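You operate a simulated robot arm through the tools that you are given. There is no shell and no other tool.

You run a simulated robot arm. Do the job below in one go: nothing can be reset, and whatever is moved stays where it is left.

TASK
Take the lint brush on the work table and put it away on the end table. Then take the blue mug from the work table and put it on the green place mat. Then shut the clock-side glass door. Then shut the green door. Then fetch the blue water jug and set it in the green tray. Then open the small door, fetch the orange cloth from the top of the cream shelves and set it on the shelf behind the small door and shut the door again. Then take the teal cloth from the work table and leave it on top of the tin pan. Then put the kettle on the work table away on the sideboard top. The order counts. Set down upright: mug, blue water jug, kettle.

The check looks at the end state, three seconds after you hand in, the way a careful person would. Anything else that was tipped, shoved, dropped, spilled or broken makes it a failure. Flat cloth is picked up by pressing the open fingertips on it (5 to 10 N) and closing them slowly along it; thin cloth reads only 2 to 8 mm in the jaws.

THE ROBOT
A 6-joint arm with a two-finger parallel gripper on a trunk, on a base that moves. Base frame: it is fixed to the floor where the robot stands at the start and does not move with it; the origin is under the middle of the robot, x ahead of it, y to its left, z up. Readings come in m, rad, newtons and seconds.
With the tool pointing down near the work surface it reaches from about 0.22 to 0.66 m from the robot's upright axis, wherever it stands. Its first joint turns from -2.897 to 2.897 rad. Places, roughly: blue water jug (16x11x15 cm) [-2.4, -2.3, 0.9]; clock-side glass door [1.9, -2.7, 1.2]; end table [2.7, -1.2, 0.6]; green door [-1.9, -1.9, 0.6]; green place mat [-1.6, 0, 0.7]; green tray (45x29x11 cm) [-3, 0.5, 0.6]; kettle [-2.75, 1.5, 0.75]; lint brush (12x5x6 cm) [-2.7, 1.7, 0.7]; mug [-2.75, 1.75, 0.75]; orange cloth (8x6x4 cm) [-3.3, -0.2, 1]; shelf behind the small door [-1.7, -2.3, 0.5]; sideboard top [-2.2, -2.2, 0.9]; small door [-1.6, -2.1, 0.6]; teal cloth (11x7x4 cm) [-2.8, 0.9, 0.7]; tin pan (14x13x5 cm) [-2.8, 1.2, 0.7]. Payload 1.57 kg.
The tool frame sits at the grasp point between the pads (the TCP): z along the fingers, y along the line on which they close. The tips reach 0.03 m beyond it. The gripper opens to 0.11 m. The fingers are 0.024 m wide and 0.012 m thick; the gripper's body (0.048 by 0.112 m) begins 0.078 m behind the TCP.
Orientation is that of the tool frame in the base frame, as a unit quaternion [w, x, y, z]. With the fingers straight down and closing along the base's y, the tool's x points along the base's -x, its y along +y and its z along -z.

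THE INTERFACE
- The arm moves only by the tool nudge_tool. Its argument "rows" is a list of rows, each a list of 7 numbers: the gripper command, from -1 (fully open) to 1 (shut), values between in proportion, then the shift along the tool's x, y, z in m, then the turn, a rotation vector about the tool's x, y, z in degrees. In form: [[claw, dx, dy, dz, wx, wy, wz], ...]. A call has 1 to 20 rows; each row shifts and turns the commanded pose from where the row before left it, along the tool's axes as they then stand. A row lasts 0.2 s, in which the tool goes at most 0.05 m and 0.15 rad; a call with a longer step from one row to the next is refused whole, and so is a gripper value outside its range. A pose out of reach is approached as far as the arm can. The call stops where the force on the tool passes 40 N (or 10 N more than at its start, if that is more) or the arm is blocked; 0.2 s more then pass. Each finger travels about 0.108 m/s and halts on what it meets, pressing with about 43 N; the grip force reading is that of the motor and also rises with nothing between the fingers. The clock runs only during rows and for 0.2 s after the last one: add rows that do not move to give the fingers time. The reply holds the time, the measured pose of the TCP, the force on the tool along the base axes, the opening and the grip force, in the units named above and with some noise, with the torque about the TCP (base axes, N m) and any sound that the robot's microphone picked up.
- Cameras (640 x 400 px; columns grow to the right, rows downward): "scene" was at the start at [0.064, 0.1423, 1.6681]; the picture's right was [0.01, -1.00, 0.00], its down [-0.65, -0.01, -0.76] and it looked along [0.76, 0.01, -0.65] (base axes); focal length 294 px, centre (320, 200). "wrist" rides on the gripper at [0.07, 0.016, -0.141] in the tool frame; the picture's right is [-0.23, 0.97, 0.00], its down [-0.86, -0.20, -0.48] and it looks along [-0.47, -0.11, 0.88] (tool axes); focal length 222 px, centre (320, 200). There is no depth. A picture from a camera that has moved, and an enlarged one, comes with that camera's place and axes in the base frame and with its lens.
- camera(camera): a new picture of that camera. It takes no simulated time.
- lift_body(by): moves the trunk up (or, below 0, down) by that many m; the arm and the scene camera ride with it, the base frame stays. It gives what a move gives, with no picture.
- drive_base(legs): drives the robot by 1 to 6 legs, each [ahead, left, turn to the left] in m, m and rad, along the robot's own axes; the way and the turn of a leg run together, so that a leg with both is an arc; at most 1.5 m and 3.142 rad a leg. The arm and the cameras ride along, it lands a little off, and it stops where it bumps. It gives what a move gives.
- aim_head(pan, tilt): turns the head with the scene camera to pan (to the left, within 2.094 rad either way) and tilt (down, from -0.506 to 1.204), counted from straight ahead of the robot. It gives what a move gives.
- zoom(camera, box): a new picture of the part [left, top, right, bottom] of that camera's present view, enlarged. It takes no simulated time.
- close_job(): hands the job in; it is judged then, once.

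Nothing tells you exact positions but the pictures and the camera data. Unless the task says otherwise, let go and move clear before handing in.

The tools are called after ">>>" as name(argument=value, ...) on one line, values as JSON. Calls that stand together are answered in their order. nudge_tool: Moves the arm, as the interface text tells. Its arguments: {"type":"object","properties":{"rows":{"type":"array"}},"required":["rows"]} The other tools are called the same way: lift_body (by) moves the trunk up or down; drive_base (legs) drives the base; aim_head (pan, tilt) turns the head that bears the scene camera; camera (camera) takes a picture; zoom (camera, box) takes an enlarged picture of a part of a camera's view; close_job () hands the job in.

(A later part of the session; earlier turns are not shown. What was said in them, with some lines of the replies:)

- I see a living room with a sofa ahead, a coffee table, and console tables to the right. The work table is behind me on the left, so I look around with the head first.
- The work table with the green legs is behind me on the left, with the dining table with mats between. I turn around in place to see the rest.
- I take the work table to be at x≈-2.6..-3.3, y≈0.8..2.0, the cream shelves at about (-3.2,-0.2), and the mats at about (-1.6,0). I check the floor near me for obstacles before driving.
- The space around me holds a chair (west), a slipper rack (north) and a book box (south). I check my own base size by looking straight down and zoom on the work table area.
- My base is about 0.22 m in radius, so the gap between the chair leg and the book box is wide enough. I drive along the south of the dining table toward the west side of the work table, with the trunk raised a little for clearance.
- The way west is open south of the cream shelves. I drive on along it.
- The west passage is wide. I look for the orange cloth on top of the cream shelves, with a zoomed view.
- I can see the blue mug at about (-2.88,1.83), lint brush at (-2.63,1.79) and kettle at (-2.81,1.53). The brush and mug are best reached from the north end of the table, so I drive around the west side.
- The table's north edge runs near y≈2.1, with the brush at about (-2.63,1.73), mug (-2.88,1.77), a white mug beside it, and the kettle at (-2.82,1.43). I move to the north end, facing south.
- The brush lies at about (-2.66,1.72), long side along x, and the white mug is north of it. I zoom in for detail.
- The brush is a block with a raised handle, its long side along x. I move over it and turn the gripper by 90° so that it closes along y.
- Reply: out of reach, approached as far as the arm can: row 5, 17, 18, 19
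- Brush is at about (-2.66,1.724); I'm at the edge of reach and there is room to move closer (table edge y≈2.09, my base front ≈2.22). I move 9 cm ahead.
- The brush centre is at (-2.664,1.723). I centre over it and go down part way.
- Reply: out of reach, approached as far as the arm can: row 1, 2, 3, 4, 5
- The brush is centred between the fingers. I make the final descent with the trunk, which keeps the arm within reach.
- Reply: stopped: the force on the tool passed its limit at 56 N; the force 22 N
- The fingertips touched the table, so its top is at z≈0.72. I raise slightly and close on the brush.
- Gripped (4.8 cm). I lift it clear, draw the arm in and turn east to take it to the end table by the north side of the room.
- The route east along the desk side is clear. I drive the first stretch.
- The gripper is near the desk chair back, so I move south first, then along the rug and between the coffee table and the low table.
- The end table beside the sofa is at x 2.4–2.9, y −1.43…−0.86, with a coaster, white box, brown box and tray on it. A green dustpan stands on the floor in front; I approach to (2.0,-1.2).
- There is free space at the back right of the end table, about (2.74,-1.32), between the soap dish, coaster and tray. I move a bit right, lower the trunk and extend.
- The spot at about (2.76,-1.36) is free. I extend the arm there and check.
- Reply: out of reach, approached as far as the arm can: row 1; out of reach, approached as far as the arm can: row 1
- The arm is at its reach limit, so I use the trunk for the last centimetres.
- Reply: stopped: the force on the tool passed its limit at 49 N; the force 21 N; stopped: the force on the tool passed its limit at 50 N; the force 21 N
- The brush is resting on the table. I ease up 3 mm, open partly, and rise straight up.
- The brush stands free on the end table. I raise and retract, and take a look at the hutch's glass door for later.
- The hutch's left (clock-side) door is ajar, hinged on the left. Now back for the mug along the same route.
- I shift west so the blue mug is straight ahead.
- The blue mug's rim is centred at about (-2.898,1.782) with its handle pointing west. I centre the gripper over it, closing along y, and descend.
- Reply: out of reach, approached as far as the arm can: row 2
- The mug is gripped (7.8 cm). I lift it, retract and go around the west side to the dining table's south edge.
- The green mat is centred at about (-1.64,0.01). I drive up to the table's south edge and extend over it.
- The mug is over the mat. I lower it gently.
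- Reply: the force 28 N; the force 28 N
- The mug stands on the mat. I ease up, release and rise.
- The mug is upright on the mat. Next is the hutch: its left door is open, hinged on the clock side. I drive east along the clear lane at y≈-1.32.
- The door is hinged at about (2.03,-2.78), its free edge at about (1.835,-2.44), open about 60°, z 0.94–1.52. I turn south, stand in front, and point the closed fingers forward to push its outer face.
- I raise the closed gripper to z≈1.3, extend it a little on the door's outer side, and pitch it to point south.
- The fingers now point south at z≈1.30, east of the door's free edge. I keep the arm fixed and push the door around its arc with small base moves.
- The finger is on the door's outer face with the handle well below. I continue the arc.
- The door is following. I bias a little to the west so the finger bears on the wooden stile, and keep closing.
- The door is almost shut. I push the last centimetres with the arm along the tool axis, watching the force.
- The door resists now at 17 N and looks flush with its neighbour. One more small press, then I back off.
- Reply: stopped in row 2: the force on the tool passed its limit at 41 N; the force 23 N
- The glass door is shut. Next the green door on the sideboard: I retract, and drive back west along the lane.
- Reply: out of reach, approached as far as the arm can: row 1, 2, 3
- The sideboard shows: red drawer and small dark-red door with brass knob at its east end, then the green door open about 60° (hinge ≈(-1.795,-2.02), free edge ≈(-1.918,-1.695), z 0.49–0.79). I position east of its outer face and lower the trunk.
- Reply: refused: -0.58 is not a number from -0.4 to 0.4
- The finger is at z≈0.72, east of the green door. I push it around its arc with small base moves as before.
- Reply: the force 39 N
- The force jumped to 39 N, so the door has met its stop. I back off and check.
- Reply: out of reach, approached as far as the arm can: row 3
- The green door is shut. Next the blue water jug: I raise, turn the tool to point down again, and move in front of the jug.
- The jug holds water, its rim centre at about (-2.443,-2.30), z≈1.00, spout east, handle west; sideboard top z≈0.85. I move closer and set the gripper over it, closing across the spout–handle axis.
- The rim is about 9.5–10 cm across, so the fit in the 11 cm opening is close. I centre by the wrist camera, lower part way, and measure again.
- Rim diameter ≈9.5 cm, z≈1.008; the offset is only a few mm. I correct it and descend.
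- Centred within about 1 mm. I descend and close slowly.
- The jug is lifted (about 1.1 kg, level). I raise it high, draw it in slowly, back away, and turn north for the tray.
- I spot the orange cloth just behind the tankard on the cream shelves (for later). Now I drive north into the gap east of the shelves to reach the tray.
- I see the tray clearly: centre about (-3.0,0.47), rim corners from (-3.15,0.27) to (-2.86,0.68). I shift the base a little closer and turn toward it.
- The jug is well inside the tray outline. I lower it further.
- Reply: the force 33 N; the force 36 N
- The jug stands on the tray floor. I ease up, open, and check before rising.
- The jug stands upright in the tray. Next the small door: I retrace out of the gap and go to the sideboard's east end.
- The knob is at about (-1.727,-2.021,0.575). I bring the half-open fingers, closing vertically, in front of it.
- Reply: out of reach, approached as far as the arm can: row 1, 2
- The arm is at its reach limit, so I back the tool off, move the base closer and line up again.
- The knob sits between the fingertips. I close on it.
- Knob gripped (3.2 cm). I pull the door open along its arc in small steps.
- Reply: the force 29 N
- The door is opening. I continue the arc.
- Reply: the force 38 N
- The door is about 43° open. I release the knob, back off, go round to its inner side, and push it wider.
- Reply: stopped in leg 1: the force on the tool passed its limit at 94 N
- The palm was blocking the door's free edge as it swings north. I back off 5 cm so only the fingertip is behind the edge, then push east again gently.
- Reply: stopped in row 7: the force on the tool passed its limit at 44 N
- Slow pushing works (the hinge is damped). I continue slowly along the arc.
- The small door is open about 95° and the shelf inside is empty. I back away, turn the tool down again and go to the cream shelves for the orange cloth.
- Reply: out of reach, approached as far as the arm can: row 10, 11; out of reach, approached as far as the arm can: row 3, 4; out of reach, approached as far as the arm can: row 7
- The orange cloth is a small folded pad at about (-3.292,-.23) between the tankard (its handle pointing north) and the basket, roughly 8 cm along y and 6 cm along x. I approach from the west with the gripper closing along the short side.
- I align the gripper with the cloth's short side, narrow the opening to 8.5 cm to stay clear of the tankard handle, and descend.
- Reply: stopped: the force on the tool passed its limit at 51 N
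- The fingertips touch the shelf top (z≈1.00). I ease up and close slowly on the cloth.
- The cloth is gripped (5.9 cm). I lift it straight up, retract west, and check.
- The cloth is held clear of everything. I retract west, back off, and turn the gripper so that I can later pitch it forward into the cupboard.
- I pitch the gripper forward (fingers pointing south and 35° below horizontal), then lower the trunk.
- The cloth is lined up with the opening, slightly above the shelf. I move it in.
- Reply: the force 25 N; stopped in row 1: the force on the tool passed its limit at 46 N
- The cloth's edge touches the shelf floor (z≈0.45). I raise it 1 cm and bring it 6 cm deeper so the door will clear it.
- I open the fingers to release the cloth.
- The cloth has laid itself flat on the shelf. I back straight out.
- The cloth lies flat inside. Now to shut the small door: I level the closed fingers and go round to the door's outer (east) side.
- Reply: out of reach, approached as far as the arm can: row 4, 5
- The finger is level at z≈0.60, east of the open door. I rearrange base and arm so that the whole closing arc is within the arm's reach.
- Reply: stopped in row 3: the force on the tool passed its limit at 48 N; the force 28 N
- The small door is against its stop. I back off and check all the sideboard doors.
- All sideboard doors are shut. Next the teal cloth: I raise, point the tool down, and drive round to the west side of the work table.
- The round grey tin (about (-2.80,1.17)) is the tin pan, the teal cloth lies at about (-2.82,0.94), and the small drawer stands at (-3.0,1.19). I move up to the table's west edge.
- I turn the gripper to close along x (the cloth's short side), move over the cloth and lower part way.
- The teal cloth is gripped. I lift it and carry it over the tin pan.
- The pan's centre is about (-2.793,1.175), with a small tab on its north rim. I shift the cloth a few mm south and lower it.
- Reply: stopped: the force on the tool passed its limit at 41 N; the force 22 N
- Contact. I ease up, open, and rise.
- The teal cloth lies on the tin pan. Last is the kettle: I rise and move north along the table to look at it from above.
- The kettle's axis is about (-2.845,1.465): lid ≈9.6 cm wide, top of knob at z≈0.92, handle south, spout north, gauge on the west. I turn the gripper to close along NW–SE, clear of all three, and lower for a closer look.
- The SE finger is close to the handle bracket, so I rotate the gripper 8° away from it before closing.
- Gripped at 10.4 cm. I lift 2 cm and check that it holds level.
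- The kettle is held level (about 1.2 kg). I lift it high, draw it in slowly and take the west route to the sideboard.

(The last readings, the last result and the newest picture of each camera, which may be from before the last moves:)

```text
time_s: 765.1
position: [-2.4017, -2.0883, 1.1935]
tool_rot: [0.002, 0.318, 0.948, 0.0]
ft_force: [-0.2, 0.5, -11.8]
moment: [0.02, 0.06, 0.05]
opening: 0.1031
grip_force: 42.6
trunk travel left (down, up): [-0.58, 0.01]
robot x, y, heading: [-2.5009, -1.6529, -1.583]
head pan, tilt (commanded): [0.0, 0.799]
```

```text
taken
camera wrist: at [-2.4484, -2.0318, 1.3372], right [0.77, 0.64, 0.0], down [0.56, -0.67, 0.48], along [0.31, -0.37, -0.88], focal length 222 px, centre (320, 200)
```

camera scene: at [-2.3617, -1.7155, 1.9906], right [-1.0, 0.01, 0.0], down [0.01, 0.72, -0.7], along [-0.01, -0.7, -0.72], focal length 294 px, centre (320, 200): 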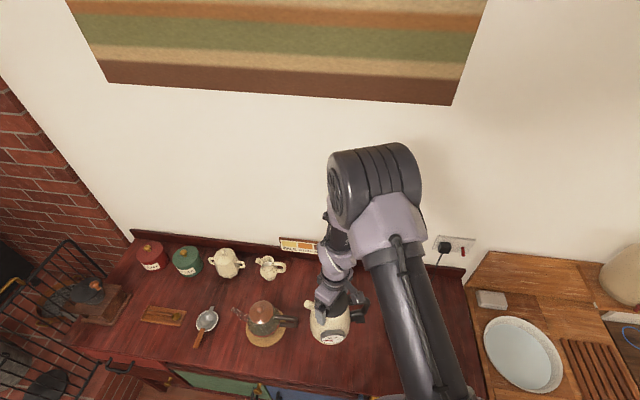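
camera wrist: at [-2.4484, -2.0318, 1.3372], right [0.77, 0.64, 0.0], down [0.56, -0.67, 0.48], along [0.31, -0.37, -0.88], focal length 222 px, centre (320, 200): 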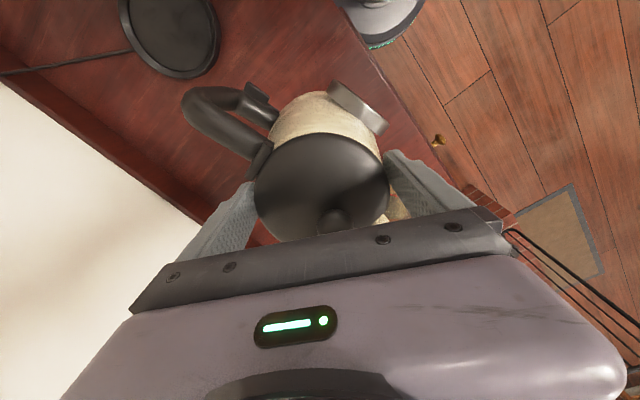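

>>> nudge_tool(rows=[[1, -0.0085, -0.0212, 0, 0, 0, 0], [1, -0.0085, -0.0212, 0, 0, 0, 0], [1, -0.0085, -0.0212, 0, 0, 0, 0], [1, -0.0085, -0.0212, 0, 0, 0, 0], [1, -0.0085, -0.0212, 0, 0, 0, 0], [1, 0, 0, 0, 0, 0, 0]])

>>> lift_body(by=-0.1)

>>> camera(camera="scene")

>>> zoom(camera="scene", box=[240, 220, 440, 380])

>>> camera(camera="wrist")

```text
time_s: 766.5
position: [-2.4314, -2.1984, 1.193]
tool_rot: [0.002, 0.318, 0.948, -0.001]
ft_force: [0.1, 0.1, -10.4]
moment: [0.05, 0.04, -0.02]
opening: 0.1032
grip_force: 42.8
trunk travel left (down, up): [-0.58, 0.01]
robot x, y, heading: [-2.4998, -1.6562, -1.583]
head pan, tilt (commanded): [0.0, 0.799]
```

```text
time_s: 767.8
position: [-2.4299, -2.1988, 1.0934]
tool_rot: [0.001, 0.318, 0.948, -0.001]
ft_force: [-0.4, 0.5, -11.5]
moment: [0.03, 0.08, -0.03]
opening: 0.1034
grip_force: 43.1
trunk travel left (down, up): [-0.48, 0.11]
robot x, y, heading: [-2.5035, -1.6547, -1.585]
head pan, tilt (commanded): [0.0, 0.799]
```

```text
taken
camera scene: at [-2.3618, -1.7161, 1.8907], right [-1.0, 0.01, 0.0], down [0.01, 0.72, -0.7], along [-0.01, -0.7, -0.72], focal length 294 px, centre (320, 200)
```

scene: 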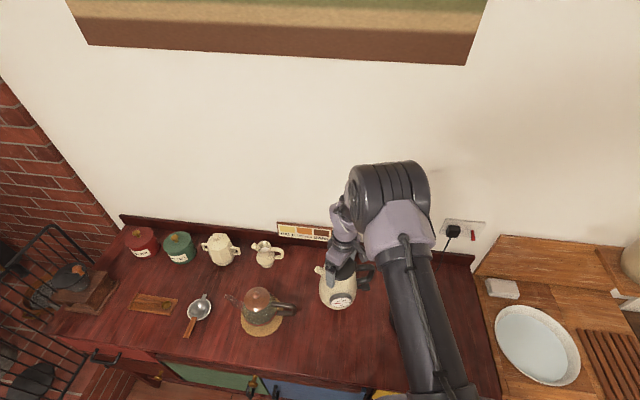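

```text
2.50 times, centred on (340, 300) of scene
camera zoom: at [-2.3618, -1.7161, 1.8907], right [-1.0, 0.01, 0.0], down [0.01, 0.72, -0.7], along [-0.01, -0.7, -0.72], focal length 734 px, centre (270, -50)
```

zoom: 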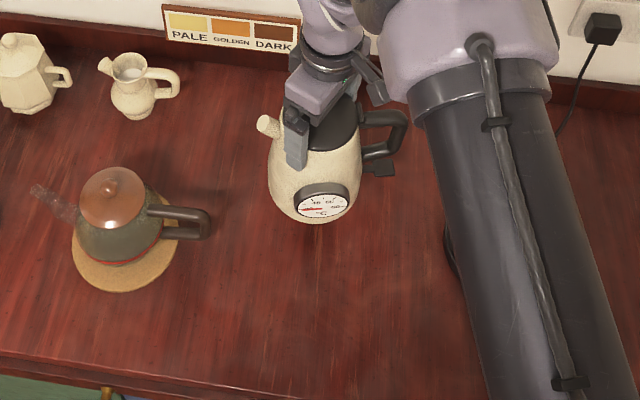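

```text
taken
camera wrist: at [-2.4786, -2.1426, 1.2371], right [0.77, 0.64, 0.0], down [0.56, -0.67, 0.48], along [0.31, -0.37, -0.88], focal length 222 px, centre (320, 200)
```

wrist: 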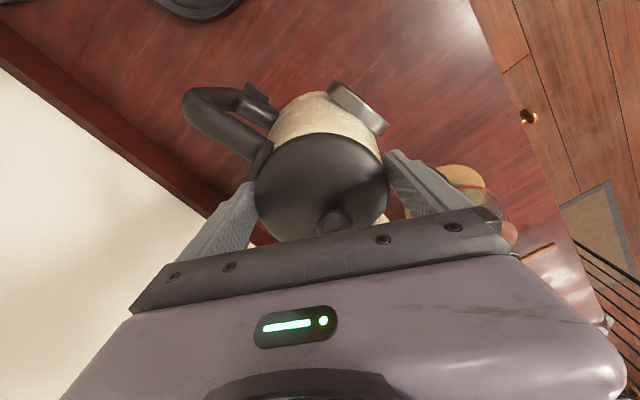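

The kettle hangs upright above the free spot. I lower it in small steps.

>>> lift_body(by=-0.05)

>>> lift_body(by=-0.008)

>>> lift_body(by=-0.005)

```text
time_s: 768.7
position: [-2.4323, -2.1992, 1.0433]
tool_rot: [0.001, 0.318, 0.948, -0.001]
ft_force: [0.9, 0.4, -11.4]
moment: [0.03, 0.01, 0.02]
opening: 0.1034
grip_force: 43.0
trunk travel left (down, up): [-0.43, 0.16]
robot x, y, heading: [-2.5053, -1.6527, -1.585]
head pan, tilt (commanded): [0.0, 0.799]
```

```text
time_s: 769.3
position: [-2.4306, -2.1987, 1.0352]
tool_rot: [0.002, 0.318, 0.948, 0.0]
ft_force: [0.2, -0.7, -10.7]
moment: [-0.01, 0.06, -0.01]
opening: 0.1036
grip_force: 43.5
trunk travel left (down, up): [-0.422, 0.168]
robot x, y, heading: [-2.4956, -1.6577, -1.579]
head pan, tilt (commanded): [0.0, 0.799]
```

```text
time_s: 769.9
position: [-2.4317, -2.1981, 1.03]
tool_rot: [0.001, 0.318, 0.948, -0.001]
ft_force: [0.2, -0.3, -11.3]
moment: [0.07, 0.03, 0.0]
opening: 0.1034
grip_force: 42.7
trunk travel left (down, up): [-0.417, 0.173]
robot x, y, heading: [-2.4983, -1.6509, -1.587]
head pan, tilt (commanded): [0.0, 0.799]
```

>>> lift_body(by=-0.004)

>>> lift_body(by=-0.004)

>>> lift_body(by=-0.003)

```text
time_s: 770.4
position: [-2.4329, -2.1983, 1.0274]
tool_rot: [0.001, 0.318, 0.948, -0.001]
ft_force: [0.3, 0.7, 5.0]
moment: [0.45, 0.87, -0.12]
opening: 0.1031
grip_force: 43.4
trunk travel left (down, up): [-0.413, 0.177]
robot x, y, heading: [-2.4994, -1.6541, -1.588]
head pan, tilt (commanded): [0.0, 0.799]
```

```text
time_s: 770.9
position: [-2.4307, -2.1982, 1.0276]
tool_rot: [0.005, 0.32, 0.947, -0.004]
ft_force: [-1.6, 9.1, 17.7]
moment: [-0.24, 0.53, -0.26]
opening: 0.1033
grip_force: 43.1
trunk travel left (down, up): [-0.409, 0.181]
robot x, y, heading: [-2.5022, -1.6509, -1.582]
head pan, tilt (commanded): [0.0, 0.799]
stopped: the force on the tool passed its limit at 43 N (the readings are from after the stop); the commanded pose is now the measured one
```

```text
time_s: 771.3
position: [-2.4325, -2.1997, 1.0267]
tool_rot: [0.004, 0.319, 0.948, -0.005]
ft_force: [-1.4, 9.8, 21.5]
moment: [-0.37, 0.3, -0.14]
opening: 0.1033
grip_force: 43.0
trunk travel left (down, up): [-0.407, 0.183]
robot x, y, heading: [-2.5023, -1.6532, -1.576]
head pan, tilt (commanded): [0.0, 0.799]
stopped: the force on the tool passed its limit at 44 N (the readings are from after the stop); the commanded pose is now the measured one
```

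The kettle stands on the sideboard. I ease the pressure, open fully and check clearance before rising.

>>> lift_body(by=0.003)

>>> nudge_tool(rows=[[-0.95, 0, 0, 0, 0, 0, 0], [-1, 0, 0, 0, 0, 0, 0], [-1, 0, 0, 0, 0, 0, 0], [-1, 0, 0, 0, 0, 0, 0]])

>>> camera(camera="wrist")

>>> zoom(camera="scene", box=[240, 200, 440, 360])

```text
time_s: 771.8
position: [-2.4317, -2.2016, 1.0267]
tool_rot: [0.004, 0.319, 0.948, -0.004]
ft_force: [0.2, 1.8, -4.1]
moment: [-0.03, -0.04, 0.04]
opening: 0.1038
grip_force: 43.1
trunk travel left (down, up): [-0.41, 0.18]
robot x, y, heading: [-2.499, -1.6539, -1.584]
head pan, tilt (commanded): [0.0, 0.799]
```

```text
time_s: 772.8
position: [-2.4305, -2.2018, 1.0286]
tool_rot: [0.005, 0.318, 0.948, -0.004]
ft_force: [0.6, -0.4, -0.2]
moment: [0.02, -0.01, 0.02]
opening: 0.1099
grip_force: 0.2
trunk travel left (down, up): [-0.41, 0.18]
robot x, y, heading: [-2.5019, -1.6555, -1.581]
head pan, tilt (commanded): [0.0, 0.799]
```

```text
taken
camera wrist: at [-2.4781, -2.1442, 1.1711], right [0.77, 0.64, 0.0], down [0.56, -0.67, 0.49], along [0.31, -0.38, -0.87], focal length 222 px, centre (320, 200)
```

wrist: 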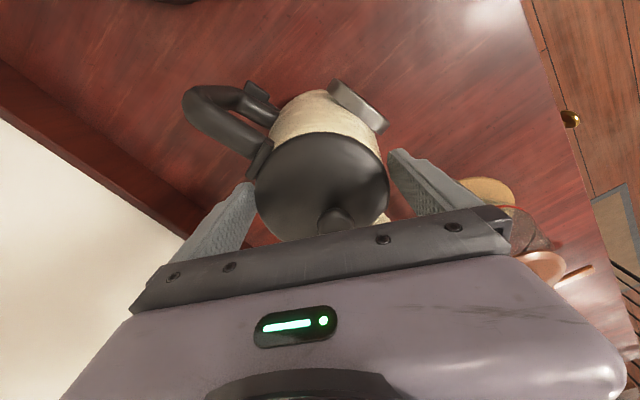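

```text
2.50 times, centred on (340, 280) of scene
camera zoom: at [-2.3619, -1.7148, 1.8212], right [-1.0, 0.01, 0.0], down [0.01, 0.72, -0.7], along [-0.01, -0.7, -0.72], focal length 734 px, centre (270, 0)
```

zoom: 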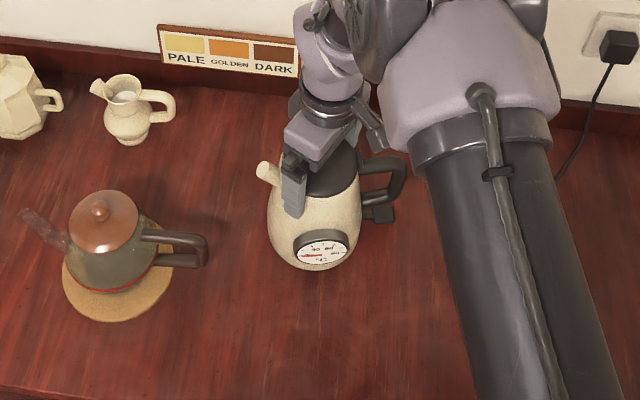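

>>> lift_body(by=0.04)

>>> camera(camera="wrist")

>>> lift_body(by=0.13)

>>> camera(camera="wrist")

>>> zoom(camera="scene", box=[240, 200, 440, 360])

```text
time_s: 773.6
position: [-2.4322, -2.2017, 1.0681]
tool_rot: [0.003, 0.319, 0.948, -0.004]
ft_force: [-0.1, 0.3, -0.2]
moment: [-0.01, 0.01, -0.02]
opening: 0.1099
grip_force: 0.0
trunk travel left (down, up): [-0.45, 0.14]
robot x, y, heading: [-2.4986, -1.6536, -1.582]
head pan, tilt (commanded): [0.0, 0.799]
```

```text
taken
camera wrist: at [-2.478, -2.1443, 1.211], right [0.77, 0.64, 0.0], down [0.56, -0.67, 0.49], along [0.31, -0.38, -0.87], focal length 222 px, centre (320, 200)
```

wrist: 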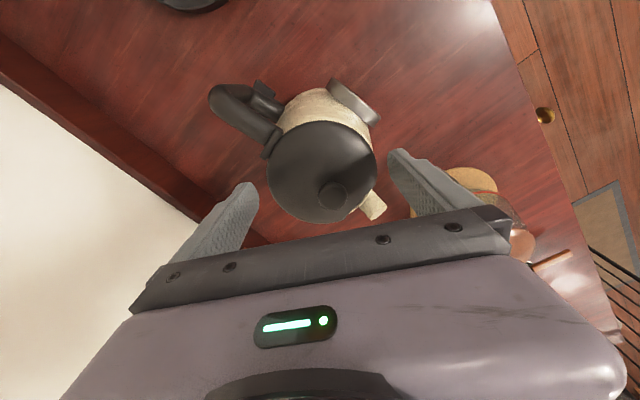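

```text
time_s: 775.2
position: [-2.4307, -2.2002, 1.1983]
tool_rot: [0.003, 0.319, 0.948, -0.004]
ft_force: [0.0, 0.1, 0.0]
moment: [0.03, -0.01, 0.01]
opening: 0.11
grip_force: 0.0
trunk travel left (down, up): [-0.58, 0.01]
robot x, y, heading: [-2.5016, -1.6524, -1.584]
head pan, tilt (commanded): [0.0, 0.799]
```

```text
taken
camera wrist: at [-2.4781, -2.1442, 1.341], right [0.77, 0.64, 0.0], down [0.56, -0.67, 0.49], along [0.31, -0.38, -0.87], focal length 222 px, centre (320, 200)
```

wrist: 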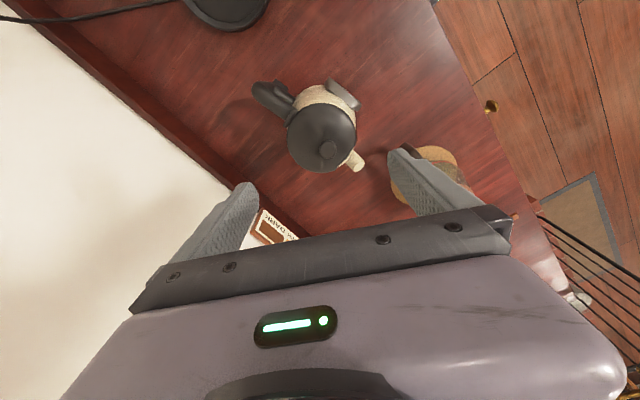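

```text
2.50 times, centred on (340, 280) of scene
camera zoom: at [-2.3619, -1.7149, 1.991], right [-1.0, 0.01, 0.0], down [0.01, 0.72, -0.7], along [-0.01, -0.7, -0.72], focal length 734 px, centre (270, 0)
```

zoom: 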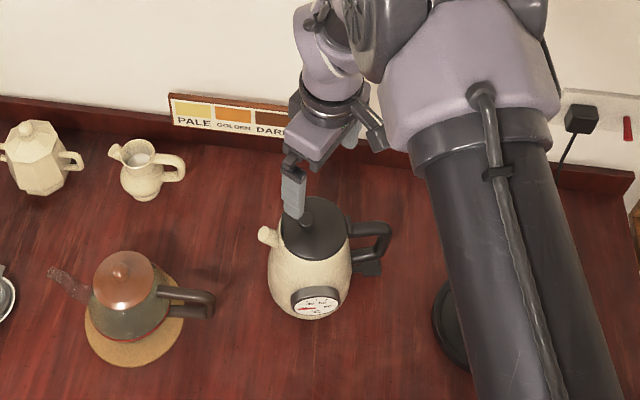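

The kettle stands upright on the sideboard. I back off and survey the results.

>>> drive_base(legs=[[-0.5, 0, 0]])

>>> aim_head(pan=0.5, tilt=0.7)

>>> camera(camera="scene")

>>> zoom(camera="scene", box=[160, 120, 440, 300])

>>> aim_head(pan=1.6, tilt=0.3)

>>> camera(camera="scene")

>>> zoom(camera="scene", box=[240, 60, 480, 220])

```text
time_s: 778.2
position: [-2.4254, -1.6984, 1.1981]
tool_rot: [0.004, 0.318, 0.948, -0.004]
ft_force: [-0.5, 0.3, -0.4]
moment: [-0.01, -0.01, 0.01]
opening: 0.11
grip_force: 0.1
trunk travel left (down, up): [-0.58, 0.01]
robot x, y, heading: [-2.4962, -1.1563, -1.575]
head pan, tilt (commanded): [0.0, 0.799]
```

```text
time_s: 779.1
position: [-2.4259, -1.6998, 1.1968]
tool_rot: [0.003, 0.318, 0.948, -0.004]
ft_force: [-0.9, 0.3, 0.5]
moment: [-0.02, -0.01, 0.05]
opening: 0.1097
grip_force: 0.0
trunk travel left (down, up): [-0.58, 0.01]
robot x, y, heading: [-2.4968, -1.1518, -1.579]
head pan, tilt (commanded): [0.499, 0.7]
```

```text
taken
camera scene: at [-2.3168, -1.2072, 1.9994], right [-0.88, -0.47, 0.0], down [-0.3, 0.57, -0.76], along [0.36, -0.67, -0.64], focal length 294 px, centre (320, 200)
```

scene: 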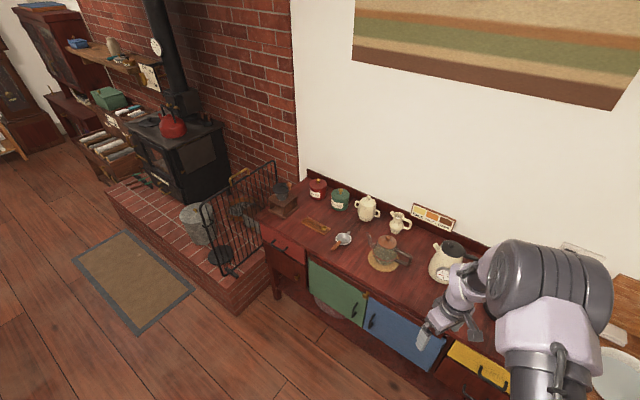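

```text
2.22 times, centred on (300, 210) of scene
camera zoom: at [-2.3168, -1.2072, 1.9994], right [-0.88, -0.47, 0.0], down [-0.3, 0.57, -0.76], along [0.36, -0.67, -0.64], focal length 653 px, centre (364, 178)
```

zoom: 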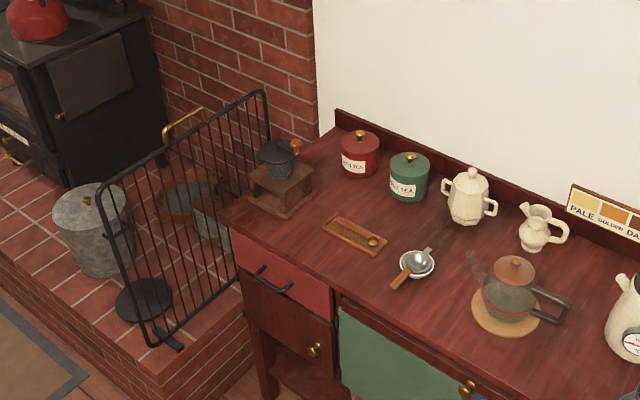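

```text
time_s: 780.4
position: [-2.4256, -1.7, 1.1981]
tool_rot: [0.003, 0.318, 0.948, -0.005]
ft_force: [-0.2, 0.4, -0.4]
moment: [0.02, 0.01, -0.01]
opening: 0.1097
grip_force: 0.0
trunk travel left (down, up): [-0.58, 0.01]
robot x, y, heading: [-2.4956, -1.1521, -1.579]
head pan, tilt (commanded): [1.6, 0.3]
```

```text
taken
camera scene: at [-2.2635, -1.1299, 2.0355], right [0.02, -1.0, 0.0], down [-0.3, -0.01, -0.96], along [0.95, 0.02, -0.3], focal length 294 px, centre (320, 200)
```

scene: 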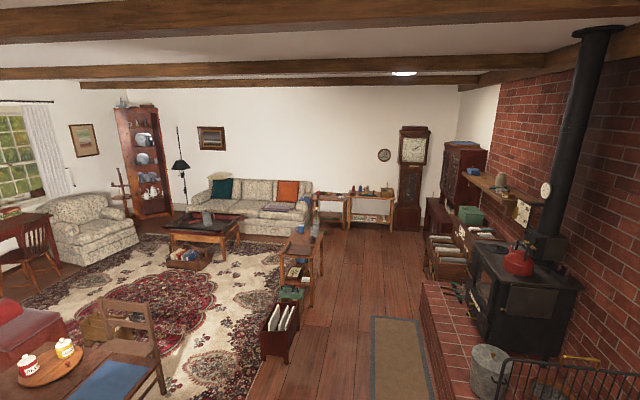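

```text
2.50 times, centred on (360, 140) of scene
camera zoom: at [-2.2635, -1.1299, 2.0355], right [0.02, -1.0, 0.0], down [-0.3, -0.01, -0.96], along [0.95, 0.02, -0.3], focal length 734 px, centre (220, 350)
```

zoom: 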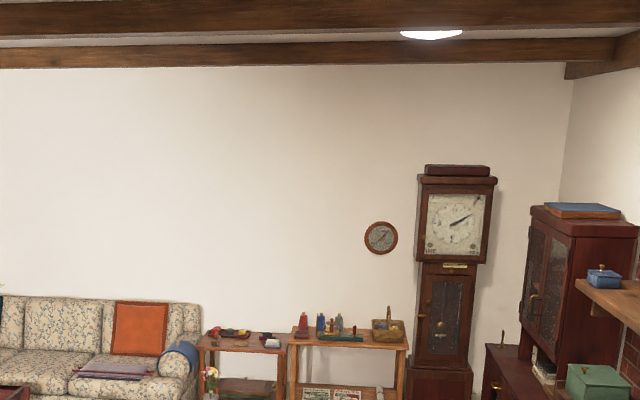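

>>> zoom(camera="scene", box=[430, 120, 510, 220])

>>> zoom(camera="scene", box=[300, 170, 420, 240])

>>> aim_head(pan=-2.094, tilt=0.5)

>>> camera(camera="scene")

>>> aim_head(pan=2.094, tilt=0.5)

>>> camera(camera="scene")

```text
4.00 times, centred on (470, 170) of scene
camera zoom: at [-2.2635, -1.1299, 2.0355], right [0.02, -1.0, 0.0], down [-0.3, -0.01, -0.96], along [0.95, 0.02, -0.3], focal length 1175 px, centre (-280, 320)
```

zoom: 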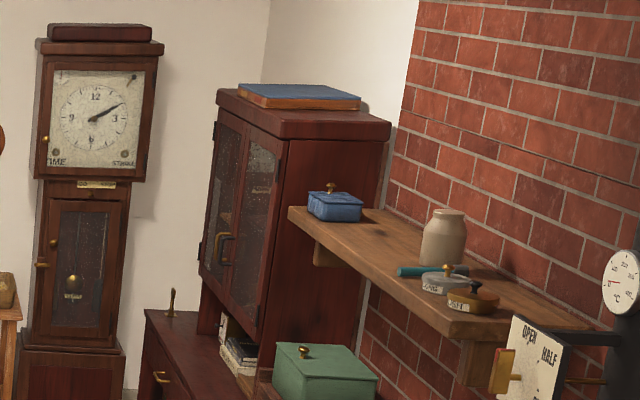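

```text
5.33 times, centred on (360, 205) of scene
camera zoom: at [-2.2635, -1.1299, 2.0355], right [0.02, -1.0, 0.0], down [-0.3, -0.01, -0.96], along [0.95, 0.02, -0.3], focal length 1567 px, centre (107, 173)
```

zoom: 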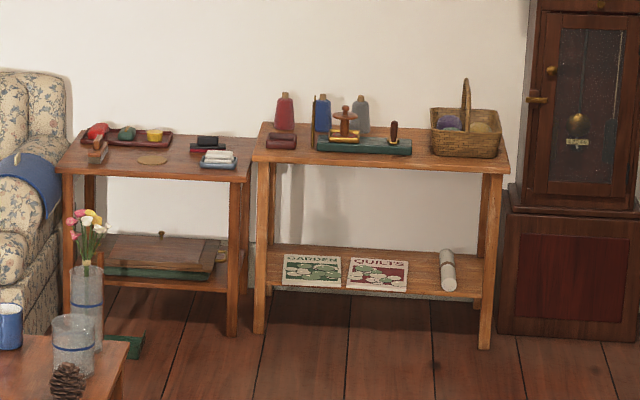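

```text
time_s: 783.5
position: [-2.4252, -1.6989, 1.1988]
tool_rot: [0.003, 0.318, 0.948, -0.005]
ft_force: [-0.2, -0.1, 0.8]
moment: [-0.03, 0.01, -0.01]
opening: 0.1102
grip_force: 0.1
trunk travel left (down, up): [-0.58, 0.01]
robot x, y, heading: [-2.4962, -1.1529, -1.574]
head pan, tilt (commanded): [-2.094, 0.499]
```

```text
taken
camera scene: at [-2.4353, -1.0859, 2.0171], right [0.51, 0.86, 0.0], down [0.41, -0.24, -0.88], along [-0.76, 0.44, -0.48], focal length 294 px, centre (320, 200)
```

scene: 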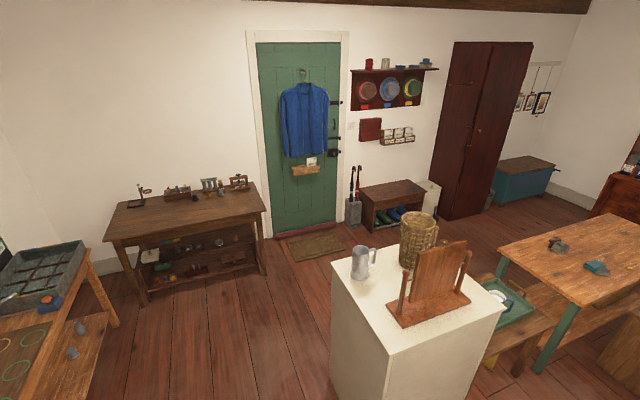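

```text
time_s: 786.9
position: [-2.4251, -1.698, 1.1981]
tool_rot: [0.004, 0.318, 0.948, -0.004]
ft_force: [0.0, -0.4, -0.3]
moment: [-0.03, 0.01, -0.02]
opening: 0.1099
grip_force: 0.1
trunk travel left (down, up): [-0.58, 0.01]
robot x, y, heading: [-2.4955, -1.1523, -1.572]
head pan, tilt (commanded): [2.094, 0.499]
```

```text
taken
camera scene: at [-2.2777, -1.0871, 2.0171], right [0.49, -0.87, 0.0], down [-0.42, -0.24, -0.88], along [0.76, 0.43, -0.48], focal length 294 px, centre (320, 200)
```

scene: 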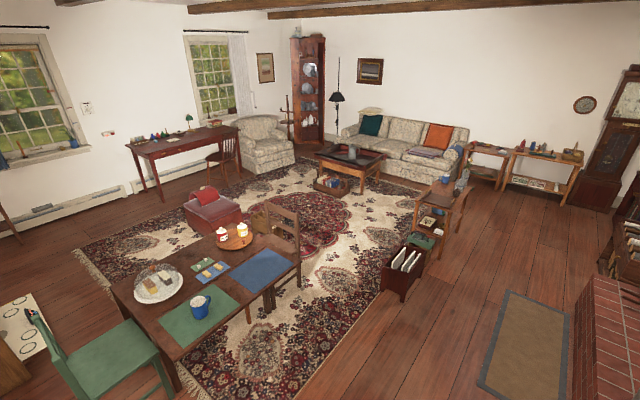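

Everything checks out:
- The lint brush is on the end table and the mug is upright on the green mat.
- The glass door, the green door and the small door are all shut.
- The jug is upright in the green tray, and the orange cloth lies on the shelf behind the small door.
- The teal cloth is on the tin pan and the kettle is upright on the sideboard.

The gripper is empty and clear, so I hand the job in.

>>> close_job()

```text
The job is handed in.
```

I did all eight steps in the order you gave and handed the job in. I don't have the check's verdict. The last camera look around the room showed nothing tipped, spilled or broken.

| Item | Where it is now |
|---|---|
| Lint brush | On the end table, in the free space at the back right |
| Blue mug | Upright on the green place mat |
| Clock-side glass door | Shut |
| Green door | Shut |
| Blue water jug | Upright in the green tray, still holding its water |
| Orange cloth | Flat on the shelf behind the small door, which is shut again |
| Teal cloth | On top of the tin pan |
| Kettle | Upright on the sideboard top, where the jug stood before |

- **Tin pan:** I took it to be the flat round tin with the small upright tab. It matched the listed place and size better than the small metal drawer near it on the work table.
- **Small door:** pushing it wider, the drive was stopped once when the force on the tool reached 94 N. The gripper's palm had caught the door's edge. I backed off and opened it slowly, and I saw no damage.
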